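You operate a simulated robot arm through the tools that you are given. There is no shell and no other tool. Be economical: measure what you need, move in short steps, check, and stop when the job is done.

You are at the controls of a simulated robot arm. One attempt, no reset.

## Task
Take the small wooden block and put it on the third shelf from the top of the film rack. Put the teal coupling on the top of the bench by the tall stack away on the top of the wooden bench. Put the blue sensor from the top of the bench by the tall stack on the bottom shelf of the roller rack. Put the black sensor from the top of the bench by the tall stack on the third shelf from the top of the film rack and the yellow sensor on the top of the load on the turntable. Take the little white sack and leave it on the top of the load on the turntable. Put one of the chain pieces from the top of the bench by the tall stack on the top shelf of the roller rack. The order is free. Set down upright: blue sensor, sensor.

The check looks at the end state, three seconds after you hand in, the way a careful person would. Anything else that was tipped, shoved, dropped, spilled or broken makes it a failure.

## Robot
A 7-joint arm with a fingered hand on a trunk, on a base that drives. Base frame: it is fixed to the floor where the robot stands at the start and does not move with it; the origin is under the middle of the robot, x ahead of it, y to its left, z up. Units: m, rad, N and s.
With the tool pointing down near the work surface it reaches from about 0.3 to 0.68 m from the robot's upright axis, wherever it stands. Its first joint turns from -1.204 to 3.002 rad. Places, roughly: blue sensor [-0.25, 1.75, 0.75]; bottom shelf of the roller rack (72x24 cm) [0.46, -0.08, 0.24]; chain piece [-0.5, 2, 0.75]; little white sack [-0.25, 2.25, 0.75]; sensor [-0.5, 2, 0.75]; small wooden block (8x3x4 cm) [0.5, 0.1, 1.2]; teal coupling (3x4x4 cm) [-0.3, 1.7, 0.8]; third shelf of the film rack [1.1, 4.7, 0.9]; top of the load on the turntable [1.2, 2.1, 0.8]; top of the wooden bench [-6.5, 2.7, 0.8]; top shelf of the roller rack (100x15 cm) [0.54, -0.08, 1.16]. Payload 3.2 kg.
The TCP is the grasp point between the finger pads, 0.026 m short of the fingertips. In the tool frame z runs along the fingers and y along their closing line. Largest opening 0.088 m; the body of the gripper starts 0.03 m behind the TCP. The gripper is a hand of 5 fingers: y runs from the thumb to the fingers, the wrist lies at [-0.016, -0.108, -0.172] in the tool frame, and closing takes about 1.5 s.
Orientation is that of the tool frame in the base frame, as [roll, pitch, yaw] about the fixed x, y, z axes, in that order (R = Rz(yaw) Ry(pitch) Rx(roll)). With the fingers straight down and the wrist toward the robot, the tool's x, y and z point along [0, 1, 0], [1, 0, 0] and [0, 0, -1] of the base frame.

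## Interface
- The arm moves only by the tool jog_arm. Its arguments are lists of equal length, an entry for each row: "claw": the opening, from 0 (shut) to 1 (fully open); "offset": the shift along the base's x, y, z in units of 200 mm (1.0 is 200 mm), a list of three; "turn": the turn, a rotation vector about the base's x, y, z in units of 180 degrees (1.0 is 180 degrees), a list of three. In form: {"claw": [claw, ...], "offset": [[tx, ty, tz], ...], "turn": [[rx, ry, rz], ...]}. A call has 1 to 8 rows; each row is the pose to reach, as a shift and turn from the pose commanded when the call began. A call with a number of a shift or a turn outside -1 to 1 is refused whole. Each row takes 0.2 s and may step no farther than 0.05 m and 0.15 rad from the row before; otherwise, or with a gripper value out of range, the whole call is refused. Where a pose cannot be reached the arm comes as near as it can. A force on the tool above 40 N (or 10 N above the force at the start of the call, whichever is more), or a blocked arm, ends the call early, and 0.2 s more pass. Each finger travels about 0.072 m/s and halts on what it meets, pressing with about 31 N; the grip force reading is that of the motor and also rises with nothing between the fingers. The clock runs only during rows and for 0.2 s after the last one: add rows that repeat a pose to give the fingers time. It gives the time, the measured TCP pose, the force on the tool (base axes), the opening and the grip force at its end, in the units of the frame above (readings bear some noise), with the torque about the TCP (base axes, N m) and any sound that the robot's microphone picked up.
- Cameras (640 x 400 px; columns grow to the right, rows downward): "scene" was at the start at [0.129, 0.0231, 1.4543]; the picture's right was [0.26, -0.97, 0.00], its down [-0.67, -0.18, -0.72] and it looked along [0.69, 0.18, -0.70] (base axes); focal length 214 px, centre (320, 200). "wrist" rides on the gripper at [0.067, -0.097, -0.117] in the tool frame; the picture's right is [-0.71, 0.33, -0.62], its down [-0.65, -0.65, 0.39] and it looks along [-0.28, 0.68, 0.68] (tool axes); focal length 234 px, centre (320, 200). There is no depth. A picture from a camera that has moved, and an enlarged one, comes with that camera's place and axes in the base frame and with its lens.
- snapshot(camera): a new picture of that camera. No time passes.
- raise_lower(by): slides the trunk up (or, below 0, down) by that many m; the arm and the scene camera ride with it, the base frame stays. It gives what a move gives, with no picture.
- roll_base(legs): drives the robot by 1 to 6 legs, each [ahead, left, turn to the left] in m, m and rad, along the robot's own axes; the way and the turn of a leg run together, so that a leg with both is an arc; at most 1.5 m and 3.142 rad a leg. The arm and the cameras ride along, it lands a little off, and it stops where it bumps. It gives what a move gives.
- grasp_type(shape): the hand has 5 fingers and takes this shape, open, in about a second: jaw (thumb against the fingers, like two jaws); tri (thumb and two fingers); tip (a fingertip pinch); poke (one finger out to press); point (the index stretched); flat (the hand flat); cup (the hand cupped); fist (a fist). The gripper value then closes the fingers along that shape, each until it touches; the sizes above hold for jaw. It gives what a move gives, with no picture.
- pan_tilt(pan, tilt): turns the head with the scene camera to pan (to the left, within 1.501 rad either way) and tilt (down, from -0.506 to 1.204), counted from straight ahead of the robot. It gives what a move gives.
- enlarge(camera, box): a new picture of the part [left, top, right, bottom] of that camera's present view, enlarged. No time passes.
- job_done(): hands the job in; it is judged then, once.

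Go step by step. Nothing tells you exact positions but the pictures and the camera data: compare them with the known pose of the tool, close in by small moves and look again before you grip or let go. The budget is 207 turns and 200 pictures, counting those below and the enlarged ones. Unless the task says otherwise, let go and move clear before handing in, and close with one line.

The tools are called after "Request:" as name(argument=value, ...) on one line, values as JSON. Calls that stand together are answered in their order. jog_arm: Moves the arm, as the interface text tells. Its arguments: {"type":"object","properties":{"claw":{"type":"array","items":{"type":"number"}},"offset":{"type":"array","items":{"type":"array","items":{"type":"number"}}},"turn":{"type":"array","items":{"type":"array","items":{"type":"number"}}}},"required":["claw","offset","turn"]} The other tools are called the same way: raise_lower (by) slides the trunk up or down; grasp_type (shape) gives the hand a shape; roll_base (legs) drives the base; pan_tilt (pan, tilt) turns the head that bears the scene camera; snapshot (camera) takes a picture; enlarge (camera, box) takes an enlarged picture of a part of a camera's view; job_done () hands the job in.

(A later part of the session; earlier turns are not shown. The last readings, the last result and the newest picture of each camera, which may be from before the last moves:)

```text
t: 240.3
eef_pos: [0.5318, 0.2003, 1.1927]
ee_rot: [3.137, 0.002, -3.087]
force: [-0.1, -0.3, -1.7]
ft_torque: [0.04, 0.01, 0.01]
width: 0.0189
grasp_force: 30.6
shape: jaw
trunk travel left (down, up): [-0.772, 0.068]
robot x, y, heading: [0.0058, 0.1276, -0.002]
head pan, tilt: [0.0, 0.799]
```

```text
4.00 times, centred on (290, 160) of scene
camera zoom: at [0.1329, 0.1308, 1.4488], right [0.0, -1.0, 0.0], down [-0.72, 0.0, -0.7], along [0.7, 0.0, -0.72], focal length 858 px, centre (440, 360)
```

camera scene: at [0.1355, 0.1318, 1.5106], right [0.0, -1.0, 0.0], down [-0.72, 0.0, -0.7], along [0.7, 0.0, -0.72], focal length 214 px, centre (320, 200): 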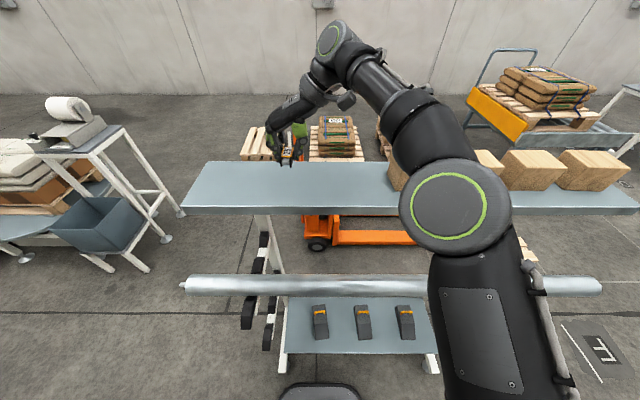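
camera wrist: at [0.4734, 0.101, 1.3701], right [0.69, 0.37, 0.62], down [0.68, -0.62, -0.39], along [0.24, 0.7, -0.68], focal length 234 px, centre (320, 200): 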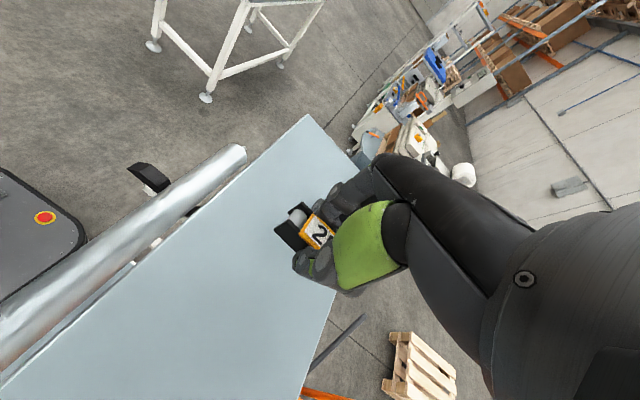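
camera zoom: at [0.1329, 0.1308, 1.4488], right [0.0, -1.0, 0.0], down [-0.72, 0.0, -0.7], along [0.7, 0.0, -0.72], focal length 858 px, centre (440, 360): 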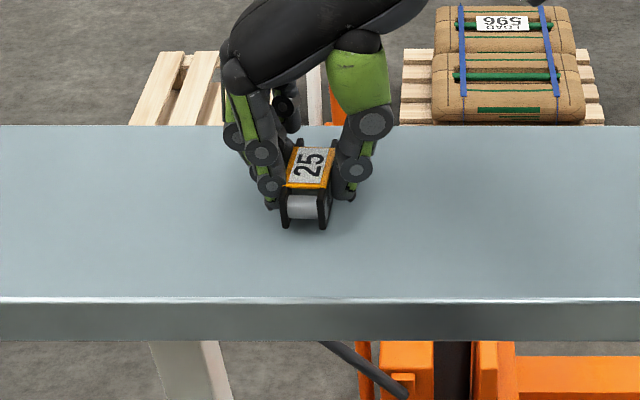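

Request:
raise_lower(by=-0.004)

Request:
raise_lower(by=-0.003)

Request:
raise_lower(by=-0.003)

```text
t: 240.9
eef_pos: [0.5335, 0.2014, 1.189]
ee_rot: [3.137, 0.001, -3.089]
force: [0.3, -0.2, -0.2]
ft_torque: [0.01, 0.0, -0.01]
width: 0.0191
grasp_force: 31.3
shape: jaw
trunk travel left (down, up): [-0.768, 0.072]
robot x, y, heading: [-0.0002, 0.1299, 0.002]
head pan, tilt: [0.0, 0.799]
```

```text
t: 241.4
eef_pos: [0.5325, 0.2015, 1.1879]
ee_rot: [3.134, 0.003, -3.087]
force: [1.8, -0.1, 5.2]
ft_torque: [-0.08, -0.05, 0.02]
width: 0.0196
grasp_force: 31.0
shape: jaw
trunk travel left (down, up): [-0.765, 0.075]
robot x, y, heading: [0.0023, 0.1244, -0.002]
head pan, tilt: [0.0, 0.799]
```

```text
t: 241.9
eef_pos: [0.5316, 0.1997, 1.1865]
ee_rot: [3.132, 0.009, -3.089]
force: [4.7, -0.6, 24.5]
ft_torque: [-0.48, -0.08, 0.09]
width: 0.0195
grasp_force: 30.9
shape: jaw
trunk travel left (down, up): [-0.762, 0.078]
robot x, y, heading: [0.0032, 0.1276, 0.003]
head pan, tilt: [0.0, 0.799]
```

Request:
raise_lower(by=0.004)

Request:
jog_arm(claw=[0.3, 0.5, 0.7, 0.8, 0.8], offset=[[0, 0, 0], [0, 0, 0], [0, 0, 0], [0, 0, 0], [0, 0, 0.02]], turn=[[0, 0, 0], [0, 0, 0], [0, 0, 0], [0, 0, 0], [0, 0, 0]])

Request:
raise_lower(by=0.07)

Request:
enlarge(camera="scene", box=[220, 120, 420, 360])

```text
t: 242.4
eef_pos: [0.5315, 0.2004, 1.1867]
ee_rot: [3.136, -0.001, -3.088]
force: [2.5, -0.8, 13.1]
ft_torque: [-0.13, -0.1, 0.03]
width: 0.0193
grasp_force: 30.8
shape: jaw
trunk travel left (down, up): [-0.766, 0.074]
robot x, y, heading: [0.0011, 0.1298, 0.002]
head pan, tilt: [0.0, 0.799]
```

```text
t: 243.7
eef_pos: [0.5329, 0.2009, 1.1902]
ee_rot: [3.136, -0.001, -3.088]
force: [-0.4, 0.0, 0.3]
ft_torque: [-0.02, -0.04, 0.02]
width: 0.0702
grasp_force: 0.0
shape: jaw
trunk travel left (down, up): [-0.766, 0.074]
robot x, y, heading: [0.0037, 0.1287, -0.0]
head pan, tilt: [0.0, 0.799]
```

```text
t: 244.7
eef_pos: [0.534, 0.2009, 1.2612]
ee_rot: [3.138, 0.0, -3.088]
force: [0.1, -0.2, 0.9]
ft_torque: [-0.02, 0.03, -0.01]
width: 0.0698
grasp_force: 0.1
shape: jaw
trunk travel left (down, up): [-0.836, 0.004]
robot x, y, heading: [-0.0004, 0.1278, 0.001]
head pan, tilt: [0.0, 0.799]
```

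```text
1.67 times, centred on (320, 240) of scene
camera zoom: at [0.1327, 0.1308, 1.5128], right [0.0, -1.0, 0.0], down [-0.72, 0.0, -0.7], along [0.7, 0.0, -0.72], focal length 358 px, centre (320, 133)
```

zoom: 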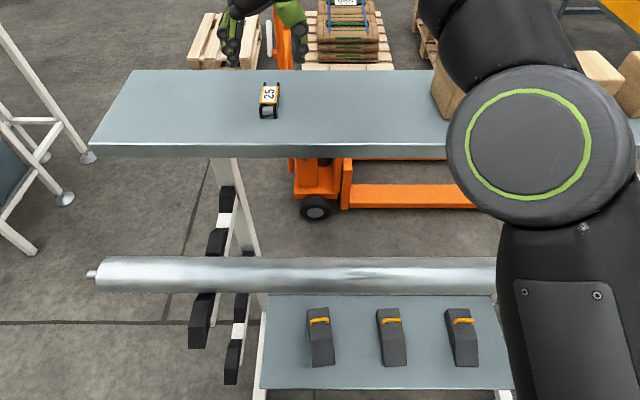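

Request:
jog_arm(claw=[1, 1, 1, 1], offset=[[-0.2, 0, 0.05], [-0.4, 0, 0.1], [-0.6, 0, 0.15], [-0.7, 0, 0.2]], turn=[[0, 0, 0], [0, 0, 0], [0, 0, 0], [0, 0, 0]])

Request:
jog_arm(claw=[1, 1, 1, 1, 1, 1], offset=[[0, 0, 0], [0, 0, 0], [0, 0, 0], [0, 0, 0], [0, 0, 0], [0, 0, 0]], turn=[[-0.002, -0.042, 0], [-0.004, -0.084, 0], [-0.006, -0.126, 0], [-0.008, -0.168, 0], [-0.01, -0.21, 0], [-0.012, -0.25, 0]])

Request:
roll_base(legs=[[-0.1, 0, 0], [0, 0, 1.57], [0.9, 0, 0], [0, -0.37, 0], [0.8, 0, 0], [0, 0, 1.57]])

Request:
snapshot(camera="wrist")

Request:
pan_tilt(pan=0.2, tilt=0.8)

Request:
snapshot(camera="scene")

```text
t: 245.7
eef_pos: [0.3926, 0.2017, 1.3008]
ee_rot: [3.136, 0.002, -3.089]
force: [-0.1, -0.1, 0.3]
ft_torque: [-0.02, 0.01, -0.01]
width: 0.0879
grasp_force: 0.0
shape: jaw
trunk travel left (down, up): [-0.836, 0.004]
robot x, y, heading: [0.0015, 0.1345, -0.005]
head pan, tilt: [0.0, 0.799]
```

```text
t: 247.1
eef_pos: [0.393, 0.2001, 1.3013]
ee_rot: [-3.051, 0.784, -3.048]
force: [-0.4, -0.9, -1.0]
ft_torque: [0.02, -0.01, 0.01]
width: 0.0876
grasp_force: 0.1
shape: jaw
trunk travel left (down, up): [-0.836, 0.004]
robot x, y, heading: [-0.0001, 0.1289, 0.005]
head pan, tilt: [0.0, 0.799]
```

```text
t: 266.1
eef_pos: [-0.122, 1.7482, 1.3012]
ee_rot: [-3.045, 0.782, 0.103]
force: [0.1, -0.2, -0.7]
ft_torque: [0.01, 0.0, 0.0]
width: 0.0877
grasp_force: 0.0
shape: jaw
trunk travel left (down, up): [-0.836, 0.004]
robot x, y, heading: [0.2714, 1.8178, -3.129]
head pan, tilt: [0.0, 0.799]
```

```text
96 pictures are left
camera wrist: at [0.0037, 1.8479, 1.3433], right [-0.05, -0.4, 0.92], down [-0.76, 0.61, 0.23], along [-0.65, -0.68, -0.33], focal length 234 px, centre (320, 200)
```

wrist: 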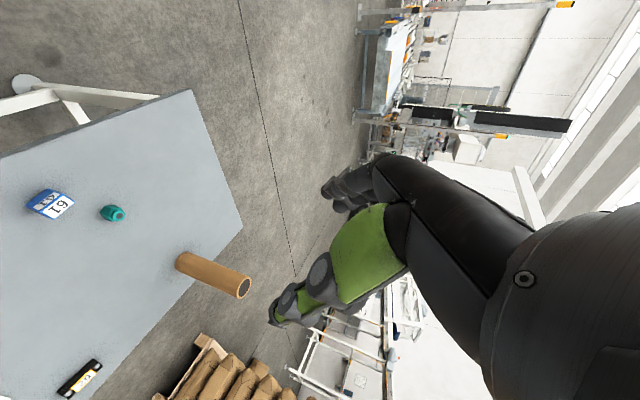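

```text
t: 266.8
eef_pos: [-0.1211, 1.7477, 1.3016]
ee_rot: [-3.044, 0.783, 0.103]
force: [-0.1, 0.2, 0.0]
ft_torque: [-0.01, 0.0, 0.01]
width: 0.0877
grasp_force: 0.1
shape: jaw
trunk travel left (down, up): [-0.836, 0.004]
robot x, y, heading: [0.2685, 1.8222, -3.131]
head pan, tilt: [0.201, 0.799]
```

```text
95 pictures are left
camera scene: at [0.1391, 1.8081, 1.5128], right [-0.21, 0.98, 0.0], down [0.7, 0.15, -0.7], along [-0.68, -0.14, -0.72], focal length 214 px, centre (320, 200)
```

scene: 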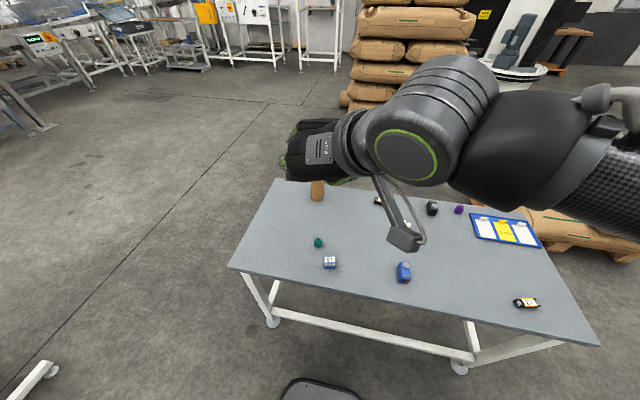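

Request:
jog_arm(claw=[1], offset=[[0, 0, 0]], turn=[[-0.0219, 0.0007, -0.0218]])

Request:
jog_arm(claw=[1, 1, 1], offset=[[0, 0, 0], [0, 0, 0], [0, 0, 0]], turn=[[0, 0, 0.03], [0, 0, 0.06], [0, 0, 0.09]])

Request:
raise_lower(by=-0.35)

Request:
enlarge(camera="scene", box=[230, 130, 470, 290])

Request:
snapshot(camera="wrist")

```text
t: 267.2
eef_pos: [-0.1217, 1.7478, 1.2998]
ee_rot: [3.137, 0.785, -0.035]
force: [0.0, 0.5, 0.3]
ft_torque: [0.02, -0.03, -0.01]
width: 0.0879
grasp_force: 0.0
shape: jaw
trunk travel left (down, up): [-0.836, 0.004]
robot x, y, heading: [0.2701, 1.8209, -3.13]
head pan, tilt: [0.201, 0.799]
```

```text
t: 268.0
eef_pos: [-0.1222, 1.7477, 1.3015]
ee_rot: [-3.141, 0.786, 0.25]
force: [0.2, 0.5, -0.8]
ft_torque: [-0.01, -0.01, 0.01]
width: 0.088
grasp_force: 0.1
shape: jaw
trunk travel left (down, up): [-0.836, 0.004]
robot x, y, heading: [0.2675, 1.8227, -3.132]
head pan, tilt: [0.201, 0.799]
```

```text
t: 271.4
eef_pos: [-0.122, 1.7483, 0.9511]
ee_rot: [-3.141, 0.785, 0.25]
force: [0.5, 0.0, -0.3]
ft_torque: [-0.03, 0.02, -0.04]
width: 0.088
grasp_force: 0.2
shape: jaw
trunk travel left (down, up): [-0.486, 0.354]
robot x, y, heading: [0.2673, 1.8219, -3.129]
head pan, tilt: [0.201, 0.799]
```

```text
2.50 times, centred on (350, 210) of scene
camera zoom: at [0.1392, 1.808, 1.1629], right [-0.21, 0.98, 0.0], down [0.7, 0.15, -0.7], along [-0.68, -0.14, -0.72], focal length 536 px, centre (245, 175)
```

zoom: 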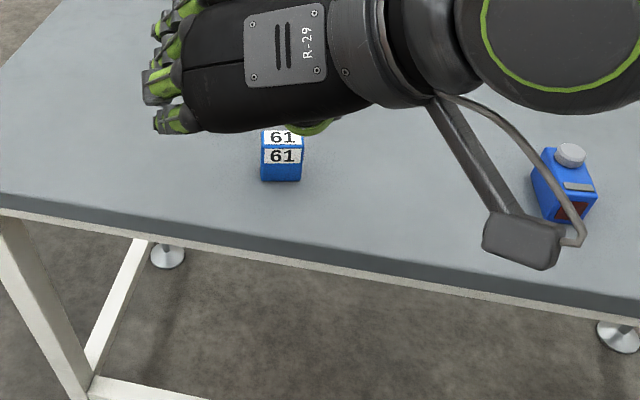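

```text
93 pictures are left
camera wrist: at [-0.0208, 1.8751, 0.9866], right [0.03, -0.34, 0.94], down [-0.87, 0.45, 0.18], along [-0.49, -0.83, -0.28], focal length 234 px, centre (320, 200)
```

wrist: 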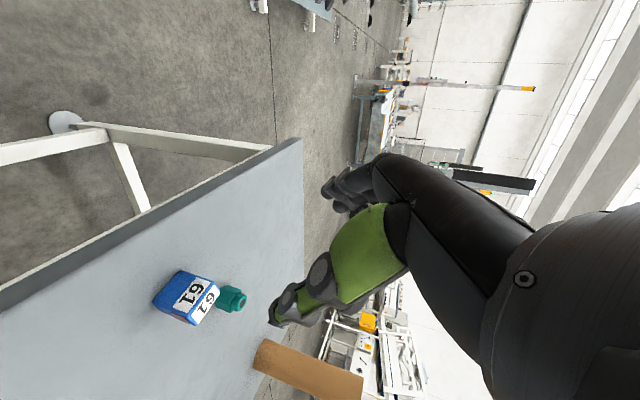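

Request:
jog_arm(claw=[1, 1, 1, 1], offset=[[-0.1, 0.05, -0.1], [-0.2, 0.1, -0.2], [-0.28, 0.15, -0.3], [-0.295, 0.15, -0.38]], turn=[[0, 0, 0], [0, 0, 0], [0, 0, 0], [0, 0, 0]])

Request:
snapshot(camera="wrist")

Request:
enlarge(camera="scene", box=[270, 120, 430, 260])

```text
t: 272.4
eef_pos: [-0.1803, 1.779, 0.8754]
ee_rot: [3.138, 0.787, 0.247]
force: [-0.1, -0.5, 0.4]
ft_torque: [0.01, 0.01, 0.0]
width: 0.0879
grasp_force: 0.0
shape: jaw
trunk travel left (down, up): [-0.486, 0.354]
robot x, y, heading: [0.2641, 1.8229, -3.133]
head pan, tilt: [0.201, 0.799]
```

```text
92 pictures are left
camera wrist: at [-0.0798, 1.9051, 0.9098], right [0.03, -0.34, 0.94], down [-0.87, 0.45, 0.18], along [-0.49, -0.83, -0.28], focal length 234 px, centre (320, 200)
```

wrist: 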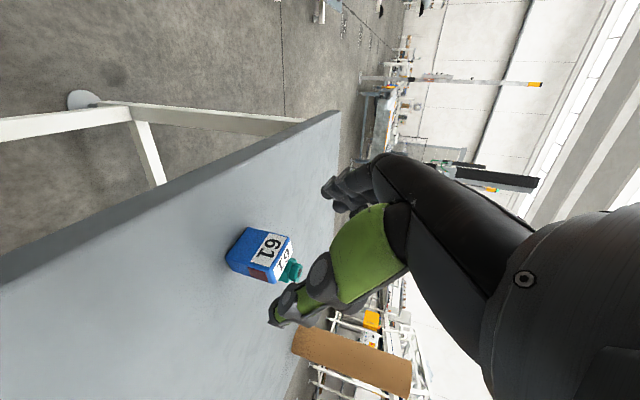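

```text
2.86 times, centred on (350, 190) of scene
camera zoom: at [0.1391, 1.808, 1.1628], right [-0.21, 0.98, 0.0], down [0.7, 0.15, -0.7], along [-0.68, -0.14, -0.72], focal length 613 px, centre (234, 229)
```

zoom: 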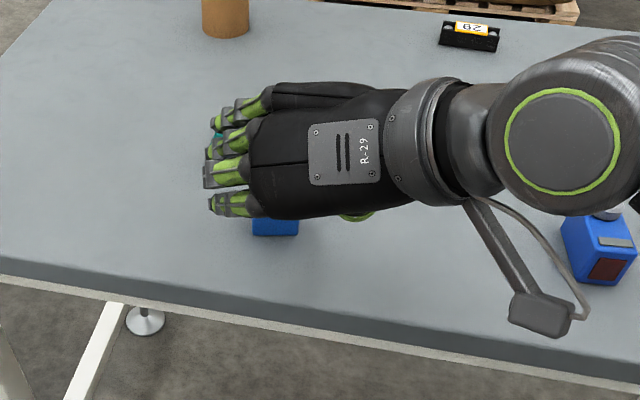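

Request:
jog_arm(claw=[0.85, 0.8, 0.8], offset=[[-0.09, -0.025, -0.1], [-0.18, -0.05, -0.2], [-0.258, -0.075, -0.3]], turn=[[0, 0, 0], [0, 0, 0], [0, 0, 0]])

Request:
enlarge(camera="wrist", box=[200, 120, 420, 340])

Request:
enlarge(camera="scene", box=[290, 130, 370, 220])

```text
t: 273.2
eef_pos: [-0.2317, 1.7615, 0.8144]
ee_rot: [-3.14, 0.785, 0.248]
force: [0.0, 0.4, 0.6]
ft_torque: [0.0, -0.02, 0.01]
width: 0.071
grasp_force: 0.1
shape: jaw
trunk travel left (down, up): [-0.486, 0.354]
robot x, y, heading: [0.2705, 1.8235, -3.13]
head pan, tilt: [0.201, 0.799]
```

```text
1.82 times, centred on (310, 230) of wrist
camera zoom: at [-0.1312, 1.8899, 0.8501], right [0.03, -0.34, 0.94], down [-0.87, 0.45, 0.18], along [-0.49, -0.83, -0.28], focal length 426 px, centre (338, 146)
```

zoom: 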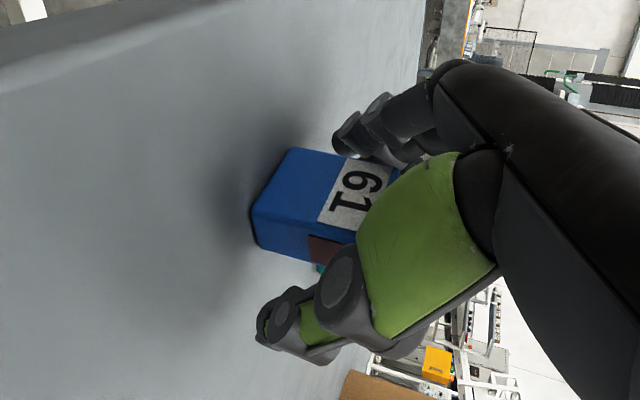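

```text
4.44 times, centred on (330, 175) of scene
camera zoom: at [0.1386, 1.8079, 1.1628], right [-0.21, 0.98, 0.0], down [0.7, 0.15, -0.7], along [-0.68, -0.14, -0.72], focal length 953 px, centre (276, 311)
```

zoom: 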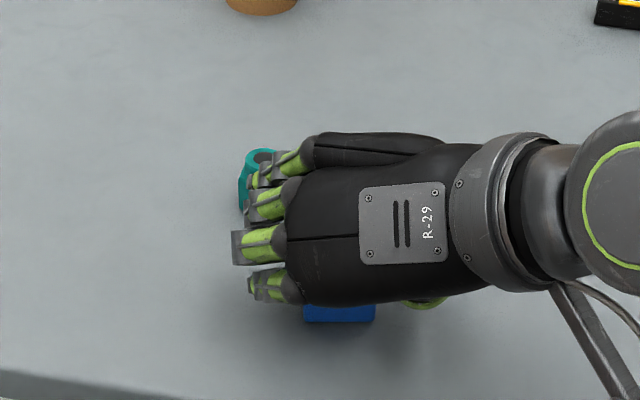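

Request:
jog_arm(claw=[0.65, 0.5, 0.35, 0.2, 0, 0, 0], offset=[[0, 0, 0], [0, 0, 0], [0, 0, 0], [0, 0, 0], [0, 0, 0], [0, 0, 0], [0, 0, 0]], turn=[[0, 0, 0], [0, 0, 0], [0, 0, 0], [0, 0, 0], [0, 0, 0], [0, 0, 0], [0, 0, 0]])

Request:
enlarge(camera="wrist", box=[200, 120, 420, 340])

Request:
enlarge(camera="scene", box=[290, 130, 370, 220])

```text
t: 274.8
eef_pos: [-0.2313, 1.7622, 0.8168]
ee_rot: [-3.141, 0.787, 0.249]
force: [-0.4, 0.5, 1.4]
ft_torque: [-0.01, -0.03, -0.01]
width: 0.0298
grasp_force: 30.6
shape: jaw
trunk travel left (down, up): [-0.486, 0.354]
robot x, y, heading: [0.2693, 1.8192, -3.134]
head pan, tilt: [0.201, 0.799]
```

```text
1.82 times, centred on (310, 230) of wrist
camera zoom: at [-0.1304, 1.8899, 0.8506], right [0.03, -0.34, 0.94], down [-0.87, 0.45, 0.18], along [-0.49, -0.83, -0.28], focal length 426 px, centre (338, 146)
```

zoom: 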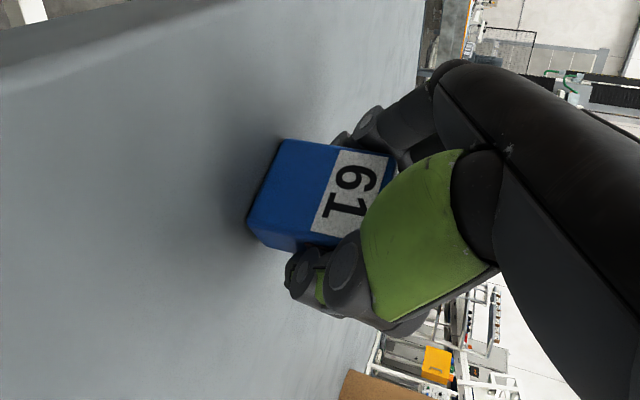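

```text
4.44 times, centred on (330, 175) of scene
camera zoom: at [0.1393, 1.808, 1.1629], right [-0.21, 0.98, 0.0], down [0.7, 0.15, -0.7], along [-0.68, -0.14, -0.72], focal length 953 px, centre (276, 311)
```

zoom: 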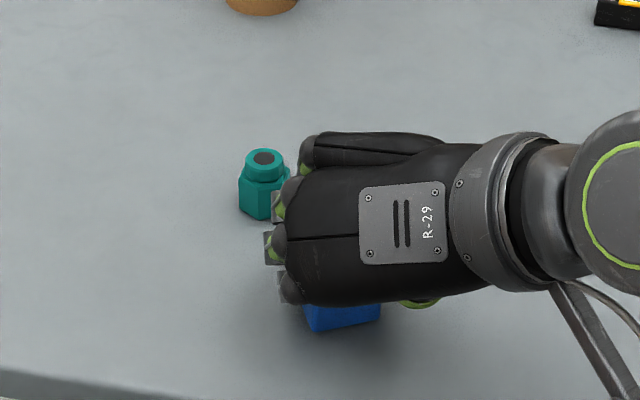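

Request:
jog_arm(claw=[0, 0, 0, 0, 0, 0], offset=[[0.03, 0, 0.1], [0.06, 0, 0.25], [0.12, 0, 0.45], [0.25, 0, 0.6], [0.4, 0, 0.75], [0.4, 0, 0.9]], turn=[[0, 0, 0], [0, 0, 0], [0, 0, 0], [0, 0, 0], [0, 0, 0], [0, 0, 0]])

Request:
snapshot(camera="wrist")

Request:
enlarge(camera="scene", box=[220, 80, 420, 240])

```text
t: 276.2
eef_pos: [-0.1527, 1.7632, 0.9941]
ee_rot: [-3.14, 0.786, 0.252]
force: [0.0, -0.3, -0.7]
ft_torque: [0.03, 0.02, -0.01]
width: 0.0289
grasp_force: 31.0
shape: jaw
trunk travel left (down, up): [-0.486, 0.354]
robot x, y, heading: [0.2664, 1.8254, -3.129]
head pan, tilt: [0.201, 0.799]
```

```text
86 pictures are left
camera wrist: at [-0.0511, 1.8898, 1.0305], right [0.02, -0.34, 0.94], down [-0.87, 0.45, 0.18], along [-0.49, -0.83, -0.28], focal length 234 px, centre (320, 200)
```

wrist: 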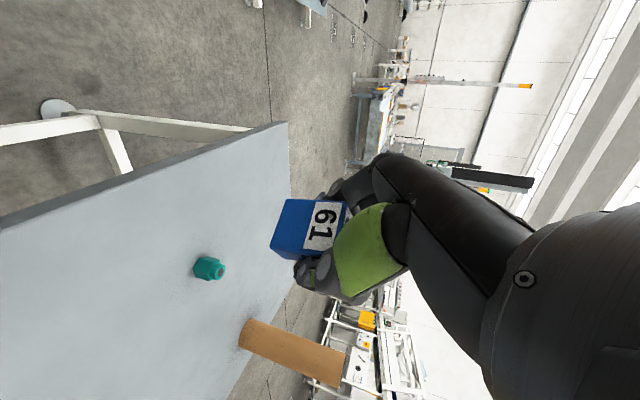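

```text
2.50 times, centred on (320, 160) of scene
camera zoom: at [0.139, 1.8078, 1.1628], right [-0.21, 0.98, 0.0], down [0.7, 0.15, -0.7], along [-0.68, -0.14, -0.72], focal length 536 px, centre (320, 300)
```

zoom: 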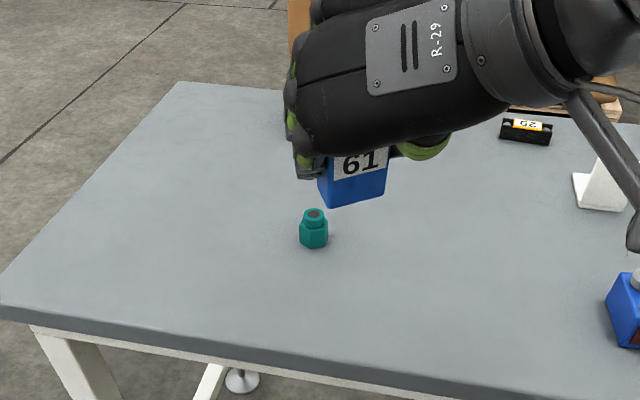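

Request:
roll_base(legs=[[-0.05, 0, 0], [0, 0, 1.56], [0.8, 0, 0], [0, -0.5, 0], [1.06, 0, 0], [0, 0, 1.57]])

Request:
pan_tilt(pan=0.0, tilt=0.9)

Request:
snapshot(camera="scene")

```text
t: 296.3
eef_pos: [0.2638, 0.0301, 0.9942]
ee_rot: [-3.141, 0.786, -2.871]
force: [0.8, 0.5, -0.4]
ft_torque: [-0.01, -0.01, -0.03]
width: 0.0286
grasp_force: 31.6
shape: jaw
trunk travel left (down, up): [-0.486, 0.354]
robot x, y, heading: [-0.1585, -0.0426, 0.03]
head pan, tilt: [0.201, 0.799]
```

```text
t: 297.1
eef_pos: [0.2655, 0.0286, 0.9954]
ee_rot: [3.141, 0.786, -2.872]
force: [0.6, -0.1, -1.0]
ft_torque: [-0.01, 0.03, 0.0]
width: 0.0285
grasp_force: 30.8
shape: jaw
trunk travel left (down, up): [-0.486, 0.354]
robot x, y, heading: [-0.1535, -0.0362, 0.029]
head pan, tilt: [0.0, 0.901]
```

```text
84 pictures are left
camera scene: at [-0.0299, -0.0333, 1.1549], right [0.03, -1.0, 0.0], down [-0.78, -0.02, -0.62], along [0.62, 0.02, -0.78], focal length 214 px, centre (320, 200)
```

scene: 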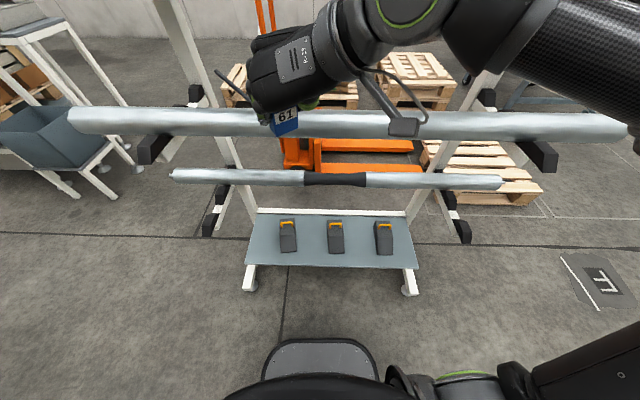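

Request:
raise_lower(by=-0.48)

Request:
jog_arm(claw=[0, 0, 0, 0], offset=[[0, 0, -0.2], [0, 0, -0.4], [0, 0, -0.6], [0, 0, -0.8]], turn=[[0, 0, 0], [0, 0, 0], [0, 0, 0], [0, 0, 0]])

Request:
snapshot(camera="scene")

Request:
snapshot(camera="wrist")

```text
refused: -0.48 is not a number from -0.4 to 0.4
```

```text
t: 298.1
eef_pos: [0.2643, 0.0294, 0.8343]
ee_rot: [-3.14, 0.786, -2.873]
force: [-0.4, 0.4, -0.9]
ft_torque: [-0.01, 0.01, -0.01]
width: 0.0283
grasp_force: 31.6
shape: jaw
trunk travel left (down, up): [-0.486, 0.354]
robot x, y, heading: [-0.1535, -0.0401, 0.029]
head pan, tilt: [0.0, 0.901]
```

```text
83 pictures are left
camera scene: at [-0.0295, -0.0333, 1.1549], right [0.03, -1.0, 0.0], down [-0.78, -0.02, -0.62], along [0.62, 0.02, -0.78], focal length 214 px, centre (320, 200)
```

scene: 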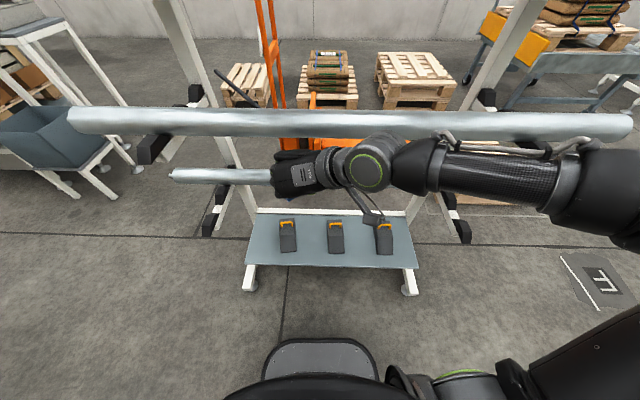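

```text
82 pictures are left
camera wrist: at [0.1628, -0.0979, 0.8703], right [-0.03, 0.33, 0.94], down [0.88, -0.44, 0.18], along [0.47, 0.84, -0.28], focal length 234 px, centre (320, 200)
```

wrist: 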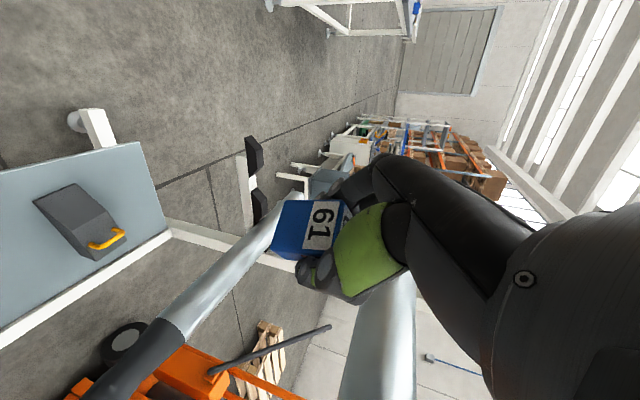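

Request:
raise_lower(by=-0.4)

Request:
snapshot(camera="scene")

Request:
snapshot(camera="wrist")

```text
t: 301.9
eef_pos: [0.2634, 0.0297, 0.4365]
ee_rot: [3.14, 0.786, -2.875]
force: [0.2, -0.7, -0.4]
ft_torque: [-0.03, -0.05, 0.0]
width: 0.0285
grasp_force: 30.6
shape: jaw
trunk travel left (down, up): [-0.086, 0.754]
robot x, y, heading: [-0.1566, -0.0384, 0.029]
head pan, tilt: [0.0, 0.901]
```

```text
81 pictures are left
camera scene: at [-0.0299, -0.0333, 0.7549], right [0.03, -1.0, 0.0], down [-0.78, -0.02, -0.62], along [0.62, 0.02, -0.78], focal length 214 px, centre (320, 200)
```

scene: 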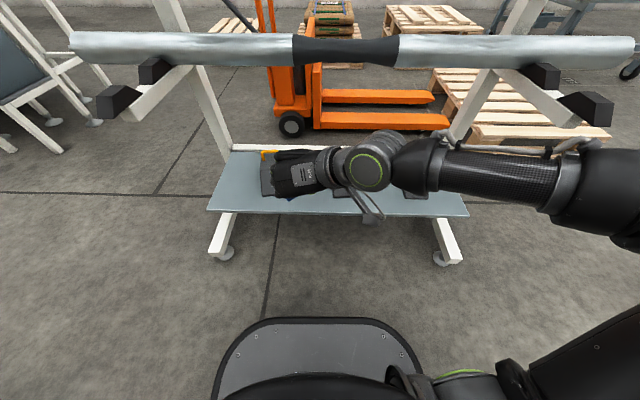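

```text
80 pictures are left
camera wrist: at [0.1625, -0.0979, 0.4709], right [-0.03, 0.33, 0.94], down [0.88, -0.44, 0.18], along [0.47, 0.84, -0.28], focal length 234 px, centre (320, 200)
```

wrist: 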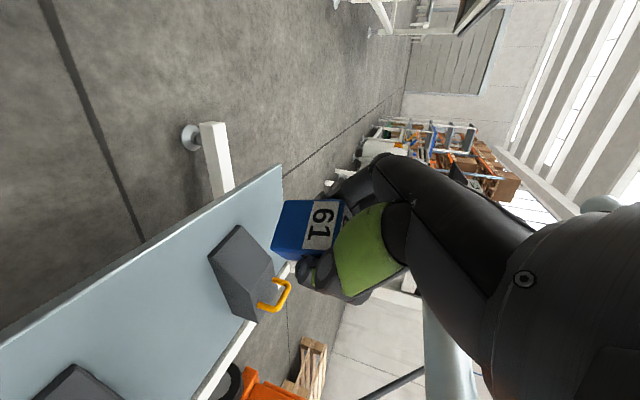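

Request:
jog_arm(claw=[0, 0, 0], offset=[[0, 0, -0.2], [0, 0, -0.4], [0, 0, -0.52]], turn=[[0, 0, 0], [0, 0, 0], [0, 0, 0]])

Request:
roll_base(legs=[[0.09, 0, 0]])

Request:
snapshot(camera="scene")

Request:
snapshot(camera="wrist")

```text
t: 302.7
eef_pos: [0.2623, 0.0301, 0.3308]
ee_rot: [3.139, 0.785, -2.875]
force: [1.2, 0.4, 0.1]
ft_torque: [0.01, 0.02, 0.0]
width: 0.0286
grasp_force: 30.7
shape: jaw
trunk travel left (down, up): [-0.086, 0.754]
robot x, y, heading: [-0.156, -0.0362, 0.029]
head pan, tilt: [0.0, 0.901]
```

```text
t: 303.8
eef_pos: [0.353, 0.0323, 0.3304]
ee_rot: [-3.141, 0.786, -2.872]
force: [-0.3, 0.2, 0.0]
ft_torque: [0.02, -0.02, -0.02]
width: 0.0284
grasp_force: 30.6
shape: jaw
trunk travel left (down, up): [-0.086, 0.754]
robot x, y, heading: [-0.0634, -0.0366, 0.029]
head pan, tilt: [0.0, 0.901]
```

```text
79 pictures are left
camera scene: at [0.0601, -0.0309, 0.7549], right [0.03, -1.0, 0.0], down [-0.78, -0.02, -0.62], along [0.62, 0.02, -0.78], focal length 214 px, centre (320, 200)
```

scene: 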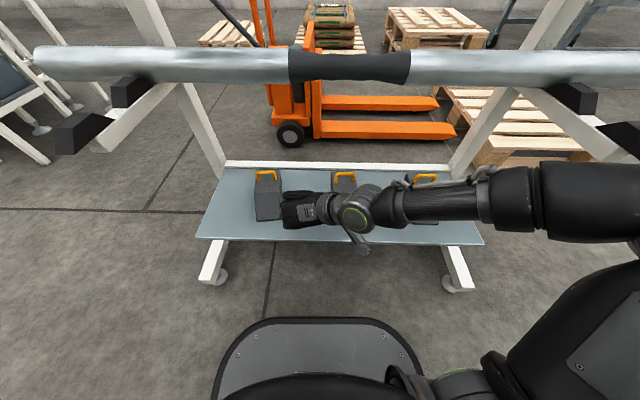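

```text
78 pictures are left
camera wrist: at [0.2525, -0.0958, 0.3662], right [-0.03, 0.33, 0.94], down [0.88, -0.44, 0.18], along [0.47, 0.84, -0.28], focal length 234 px, centre (320, 200)
```

wrist: 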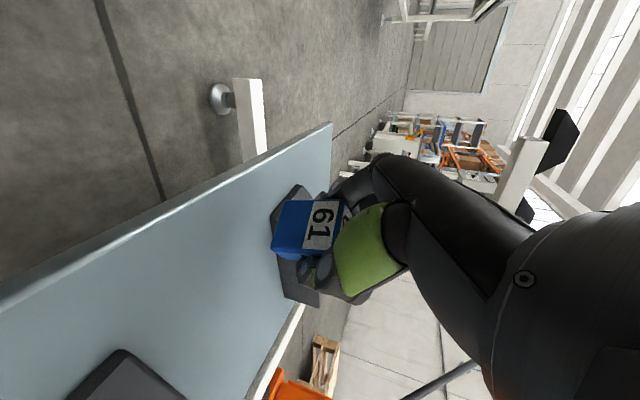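

Request:
jog_arm(claw=[0, 0, 0], offset=[[0.08, -0.03, -0.05], [0.16, -0.06, -0.12], [0.16, -0.06, -0.2]], turn=[[0, 0, 0], [0, 0, 0], [0, 0, 0]])

Request:
enlarge(camera="wrist", box=[200, 120, 420, 340])

Request:
enlarge(camera="scene", box=[230, 150, 390, 260])

```text
t: 304.6
eef_pos: [0.3861, 0.0202, 0.2899]
ee_rot: [3.141, 0.787, -2.873]
force: [0.7, -0.6, 0.0]
ft_torque: [0.01, 0.03, 0.03]
width: 0.0284
grasp_force: 30.9
shape: jaw
trunk travel left (down, up): [-0.086, 0.754]
robot x, y, heading: [-0.0647, -0.0382, 0.027]
head pan, tilt: [0.0, 0.901]
```

```text
1.82 times, centred on (310, 230) of wrist
camera zoom: at [0.2853, -0.1077, 0.3261], right [-0.03, 0.33, 0.94], down [0.88, -0.44, 0.19], along [0.47, 0.84, -0.28], focal length 426 px, centre (338, 146)
```

zoom: 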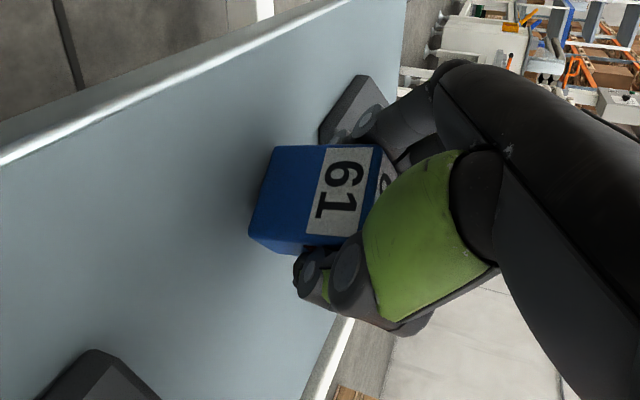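

```text
3.64 times, centred on (310, 205) of scene
camera zoom: at [0.0601, -0.0309, 0.7549], right [0.03, -1.0, 0.0], down [-0.78, -0.02, -0.62], along [0.62, 0.02, -0.78], focal length 780 px, centre (356, 182)
```

zoom: 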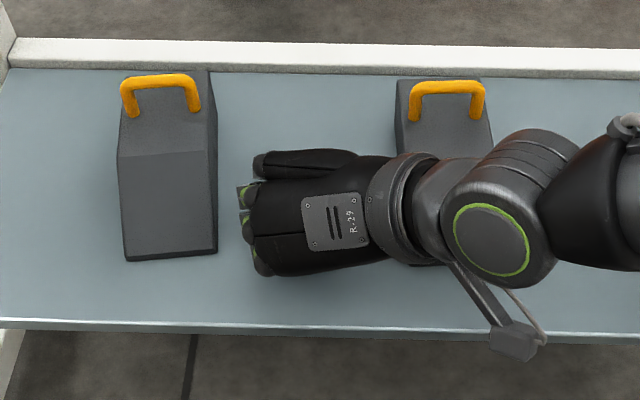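

Request:
raise_lower(by=-0.009)

Request:
raise_lower(by=-0.004)

Request:
raise_lower(by=-0.003)

Request:
enlarge(camera="wrist", box=[200, 120, 420, 340])

```text
t: 305.2
eef_pos: [0.3869, 0.02, 0.2864]
ee_rot: [3.137, 0.798, -2.878]
force: [4.0, 1.4, 21.5]
ft_torque: [0.24, 0.21, -0.12]
width: 0.0285
grasp_force: 31.1
shape: jaw
trunk travel left (down, up): [-0.077, 0.763]
robot x, y, heading: [-0.0668, -0.041, 0.026]
head pan, tilt: [0.0, 0.901]
```

```text
t: 305.7
eef_pos: [0.3871, 0.0209, 0.2832]
ee_rot: [3.137, 0.799, -2.878]
force: [9.9, 2.0, 28.0]
ft_torque: [0.27, 0.25, -0.14]
width: 0.029
grasp_force: 31.5
shape: jaw
trunk travel left (down, up): [-0.073, 0.767]
robot x, y, heading: [-0.0685, -0.0348, 0.026]
head pan, tilt: [0.0, 0.901]
```

```text
t: 306.2
eef_pos: [0.3866, 0.0217, 0.2799]
ee_rot: [3.134, 0.799, -2.878]
force: [7.8, 1.8, 29.7]
ft_torque: [0.25, 0.38, -0.14]
width: 0.0297
grasp_force: 30.6
shape: jaw
trunk travel left (down, up): [-0.07, 0.77]
robot x, y, heading: [-0.0691, -0.037, 0.031]
head pan, tilt: [0.0, 0.901]
```

```text
1.82 times, centred on (310, 230) of wrist
camera zoom: at [0.2858, -0.1065, 0.3127], right [-0.04, 0.33, 0.94], down [0.88, -0.44, 0.19], along [0.48, 0.84, -0.27], focal length 426 px, centre (338, 146)
```

zoom: 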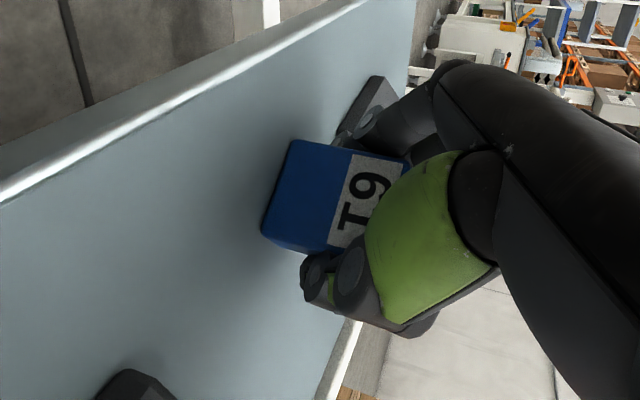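

Request:
raise_lower(by=0.01)

Request:
enlarge(camera="wrist", box=[230, 150, 350, 270])

```text
t: 306.8
eef_pos: [0.384, 0.0202, 0.2817]
ee_rot: [-3.14, 0.778, -2.868]
force: [-1.1, -0.3, 2.8]
ft_torque: [0.02, 0.11, 0.03]
width: 0.0293
grasp_force: 30.5
shape: jaw
trunk travel left (down, up): [-0.08, 0.76]
robot x, y, heading: [-0.0663, -0.0347, 0.033]
head pan, tilt: [0.0, 0.901]
```

```text
3.33 times, centred on (290, 210) of wrist
camera zoom: at [0.2833, -0.1082, 0.3185], right [-0.03, 0.34, 0.94], down [0.88, -0.43, 0.18], along [0.47, 0.84, -0.29], focal length 781 px, centre (420, 167)
```

zoom: 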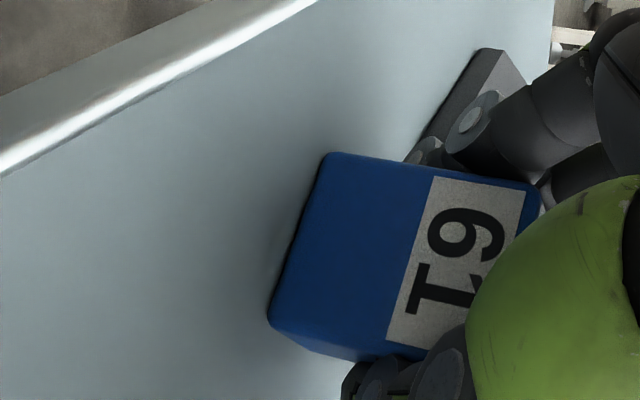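

Request:
jog_arm(claw=[0.4, 0.5, 0.6, 0.7, 0.75, 0.75], offset=[[0, 0, 0], [0, 0, 0], [0, 0, 0], [0, 0, 0], [0, 0, 0], [0, 0, 0]], turn=[[0, 0, 0], [0, 0, 0], [0, 0, 0], [0, 0, 0], [0, 0, 0], [0, 0, 0]])

Request:
enlarge(camera="wrist", box=[200, 120, 420, 340])

```text
t: 308.2
eef_pos: [0.3852, 0.02, 0.285]
ee_rot: [-3.141, 0.786, -2.874]
force: [-0.1, 0.0, -0.2]
ft_torque: [0.02, 0.0, -0.02]
width: 0.0656
grasp_force: 0.0
shape: jaw
trunk travel left (down, up): [-0.08, 0.76]
robot x, y, heading: [-0.0681, -0.0381, 0.025]
head pan, tilt: [0.0, 0.901]
```

```text
1.82 times, centred on (310, 230) of wrist
camera zoom: at [0.285, -0.1077, 0.3202], right [-0.03, 0.33, 0.94], down [0.88, -0.44, 0.18], along [0.47, 0.84, -0.28], focal length 426 px, centre (338, 146)
```

zoom: 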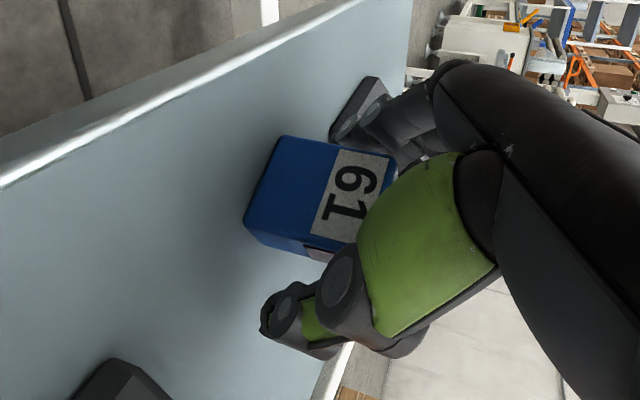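

Request:
jog_arm(claw=[0.8, 0.8, 0.8, 0.8, 0.8], offset=[[-0.1, -0.025, 0.1], [-0.22, -0.05, 0.22], [-0.36, -0.08, 0.35], [-0.55, -0.1, 0.45], [-0.7, -0.1, 0.55]], turn=[[0, 0, 0], [0, 0, 0], [0, 0, 0], [0, 0, 0], [0, 0, 0]])

Request:
roll_base(legs=[[-0.2, 0, 0]])

Request:
enlarge(camera="scene", box=[200, 120, 440, 260])

Request:
snapshot(camera="wrist")

```text
t: 309.4
eef_pos: [0.2855, 0.0136, 0.413]
ee_rot: [3.139, 0.785, -2.874]
force: [0.5, 0.3, 0.5]
ft_torque: [0.03, 0.04, -0.02]
width: 0.0704
grasp_force: 0.0
shape: jaw
out of reach, approached as far as the arm can: row 4, 5
trunk travel left (down, up): [-0.08, 0.76]
robot x, y, heading: [-0.0652, -0.0381, 0.027]
head pan, tilt: [0.0, 0.901]
```

```text
t: 311.0
eef_pos: [0.0863, 0.0073, 0.412]
ee_rot: [3.141, 0.784, -2.873]
force: [0.7, 0.0, 0.2]
ft_torque: [-0.05, -0.02, -0.02]
width: 0.0702
grasp_force: 0.1
shape: jaw
trunk travel left (down, up): [-0.08, 0.76]
robot x, y, heading: [-0.263, -0.0384, 0.028]
head pan, tilt: [0.0, 0.901]
```

```text
2.67 times, centred on (320, 190) of scene
camera zoom: at [-0.1384, -0.0364, 0.7489], right [0.03, -1.0, 0.0], down [-0.78, -0.02, -0.62], along [0.62, 0.02, -0.78], focal length 572 px, centre (320, 227)
```

zoom: 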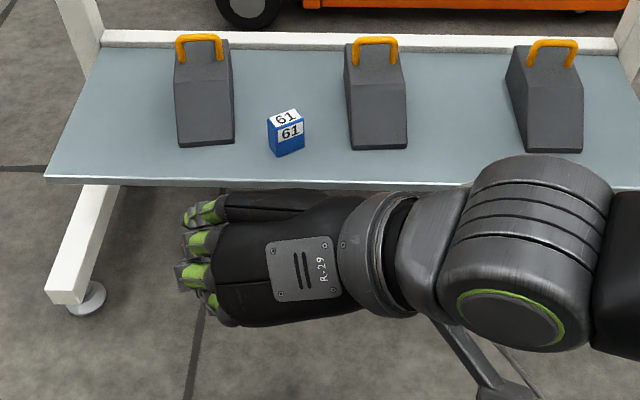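

```text
71 pictures are left
camera wrist: at [-0.013, -0.12, 0.4481], right [-0.03, 0.34, 0.94], down [0.88, -0.44, 0.18], along [0.47, 0.84, -0.28], focal length 234 px, centre (320, 200)
```

wrist: 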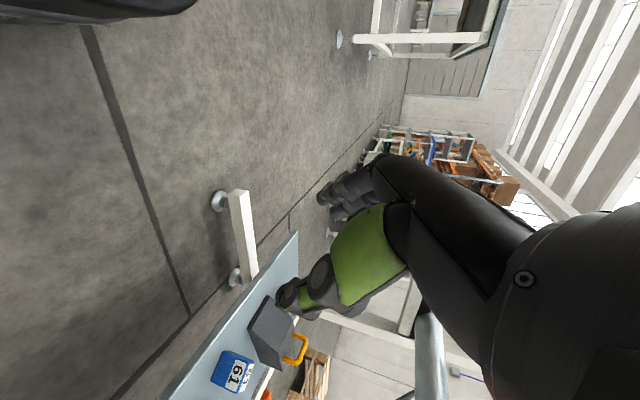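

Request:
raise_lower(by=0.4)

Request:
raise_lower(by=0.25)

Request:
jog_arm(claw=[1, 1, 1, 1, 1, 1], offset=[[0.04, 0, 0], [0.08, 0, 0], [0.12, 0, 0], [0.16, 0, 0], [0.2, 0, 0], [0.25, 0, 0]], turn=[[-0.011, 0.04, 0], [-0.022, 0.08, 0], [-0.033, 0.12, 0], [-0.044, 0.16, 0], [-0.055, 0.2, 0], [-0.067, 0.241, 0]])

Request:
roll_base(legs=[[0, 0, 1.54], [1.08, 0, 0], [0, -0.54, 0], [0.77, 0, 0], [0, 0, 1.57]])

Request:
pan_tilt(pan=0.2, tilt=0.8)

Request:
snapshot(camera="scene")

Request:
snapshot(camera="wrist")

```text
t: 314.8
eef_pos: [0.087, 0.0084, 0.8121]
ee_rot: [3.139, 0.784, -2.876]
force: [0.4, 0.5, -0.1]
ft_torque: [-0.02, 0.0, 0.0]
width: 0.0702
grasp_force: 0.0
shape: jaw
trunk travel left (down, up): [-0.48, 0.36]
robot x, y, heading: [-0.2678, -0.0433, 0.028]
head pan, tilt: [0.0, 0.901]
```

```text
t: 317.4
eef_pos: [0.0866, 0.0073, 1.0614]
ee_rot: [-3.141, 0.785, -2.874]
force: [-0.4, 0.0, -0.6]
ft_torque: [-0.01, 0.01, 0.0]
width: 0.0702
grasp_force: 0.2
shape: jaw
trunk travel left (down, up): [-0.73, 0.11]
robot x, y, heading: [-0.2623, -0.0421, 0.026]
head pan, tilt: [0.0, 0.901]
```

```text
t: 318.8
eef_pos: [0.1388, 0.0083, 1.0627]
ee_rot: [-3.14, -0.005, -2.872]
force: [1.2, 0.0, 0.0]
ft_torque: [0.0, 0.0, 0.0]
width: 0.0879
grasp_force: 0.1
shape: jaw
trunk travel left (down, up): [-0.73, 0.11]
robot x, y, heading: [-0.2648, -0.0423, 0.027]
head pan, tilt: [0.0, 0.901]
```

```text
t: 338.4
eef_pos: [-0.0804, 1.7904, 1.0621]
ee_rot: [-3.14, 0.0, 0.192]
force: [-0.3, -0.1, 1.1]
ft_torque: [-0.01, -0.04, 0.01]
width: 0.0879
grasp_force: 0.0
shape: jaw
trunk travel left (down, up): [-0.73, 0.11]
robot x, y, heading: [0.3196, 1.8101, 3.09]
head pan, tilt: [0.0, 0.901]
```

```text
t: 339.1
eef_pos: [-0.0805, 1.7915, 1.0623]
ee_rot: [-3.141, -0.002, 0.193]
force: [-0.8, 0.0, -0.1]
ft_torque: [-0.01, -0.01, -0.05]
width: 0.0881
grasp_force: 0.1
shape: jaw
trunk travel left (down, up): [-0.73, 0.11]
robot x, y, heading: [0.3241, 1.811, 3.092]
head pan, tilt: [0.201, 0.799]
```

```text
70 pictures are left
camera scene: at [0.1928, 1.8025, 1.4068], right [-0.15, 0.99, 0.0], down [0.71, 0.11, -0.7], along [-0.69, -0.1, -0.72], focal length 214 px, centre (320, 200)
```

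scene: 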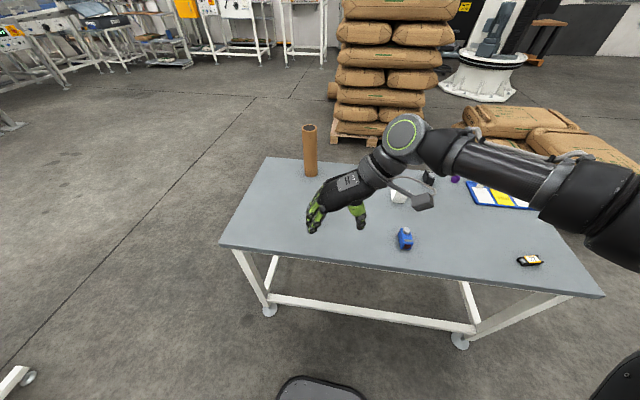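

```text
69 pictures are left
camera wrist: at [-0.0351, 1.9, 1.1795], right [-0.63, -0.46, 0.62], down [-0.76, 0.52, -0.39], along [-0.14, -0.72, -0.68], focal length 234 px, centre (320, 200)
```

wrist: 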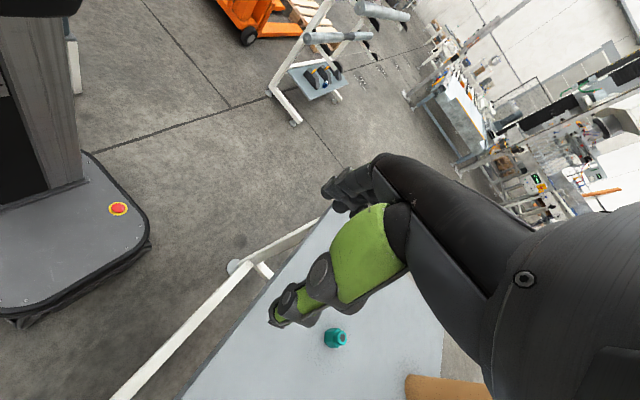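

Request:
roll_base(legs=[[0.1, 0.06, 0.04]])

Request:
jog_arm(claw=[1, 1, 1, 1, 1], offset=[[-0.12, -0.02, -0.18], [-0.24, -0.04, -0.36], [-0.36, -0.06, -0.54], [-0.48, -0.08, -0.72], [-0.58, -0.1, -0.86]], turn=[[0, 0, 0], [0, 0, 0], [0, 0, 0], [0, 0, 0], [0, 0, 0]])

Request:
snapshot(camera="wrist")

Request:
enlarge(camera="scene", box=[270, 110, 430, 260])

```text
t: 340.4
eef_pos: [-0.1822, 1.717, 1.0627]
ee_rot: [-3.141, -0.001, 0.23]
force: [-0.4, 0.2, 0.2]
ft_torque: [-0.03, 0.0, -0.02]
width: 0.0877
grasp_force: 0.1
shape: jaw
trunk travel left (down, up): [-0.73, 0.11]
robot x, y, heading: [0.219, 1.7539, 3.132]
head pan, tilt: [0.201, 0.799]
```

```text
t: 341.6
eef_pos: [-0.2979, 1.6968, 0.89]
ee_rot: [-3.14, -0.003, 0.229]
force: [0.2, 0.1, 0.5]
ft_torque: [0.04, -0.04, -0.01]
width: 0.0877
grasp_force: 0.1
shape: jaw
trunk travel left (down, up): [-0.73, 0.11]
robot x, y, heading: [0.219, 1.7527, 3.132]
head pan, tilt: [0.201, 0.799]
```

```text
68 pictures are left
camera wrist: at [-0.2574, 1.8079, 1.0066], right [-0.61, -0.49, 0.62], down [-0.78, 0.49, -0.39], along [-0.11, -0.72, -0.68], focal length 234 px, centre (320, 200)
```

wrist: 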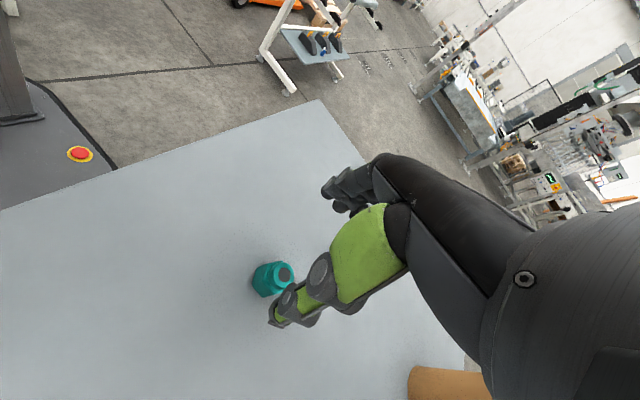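

```text
2.67 times, centred on (350, 185) of scene
camera zoom: at [0.09, 1.7399, 1.4067], right [-0.19, 0.98, 0.0], down [0.7, 0.13, -0.7], along [-0.68, -0.13, -0.72], focal length 572 px, centre (240, 240)
```

zoom: 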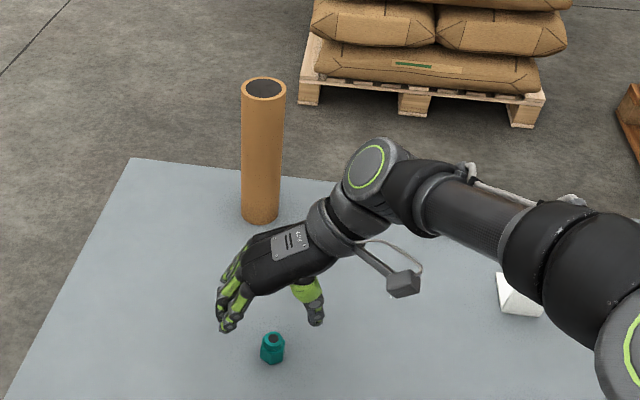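

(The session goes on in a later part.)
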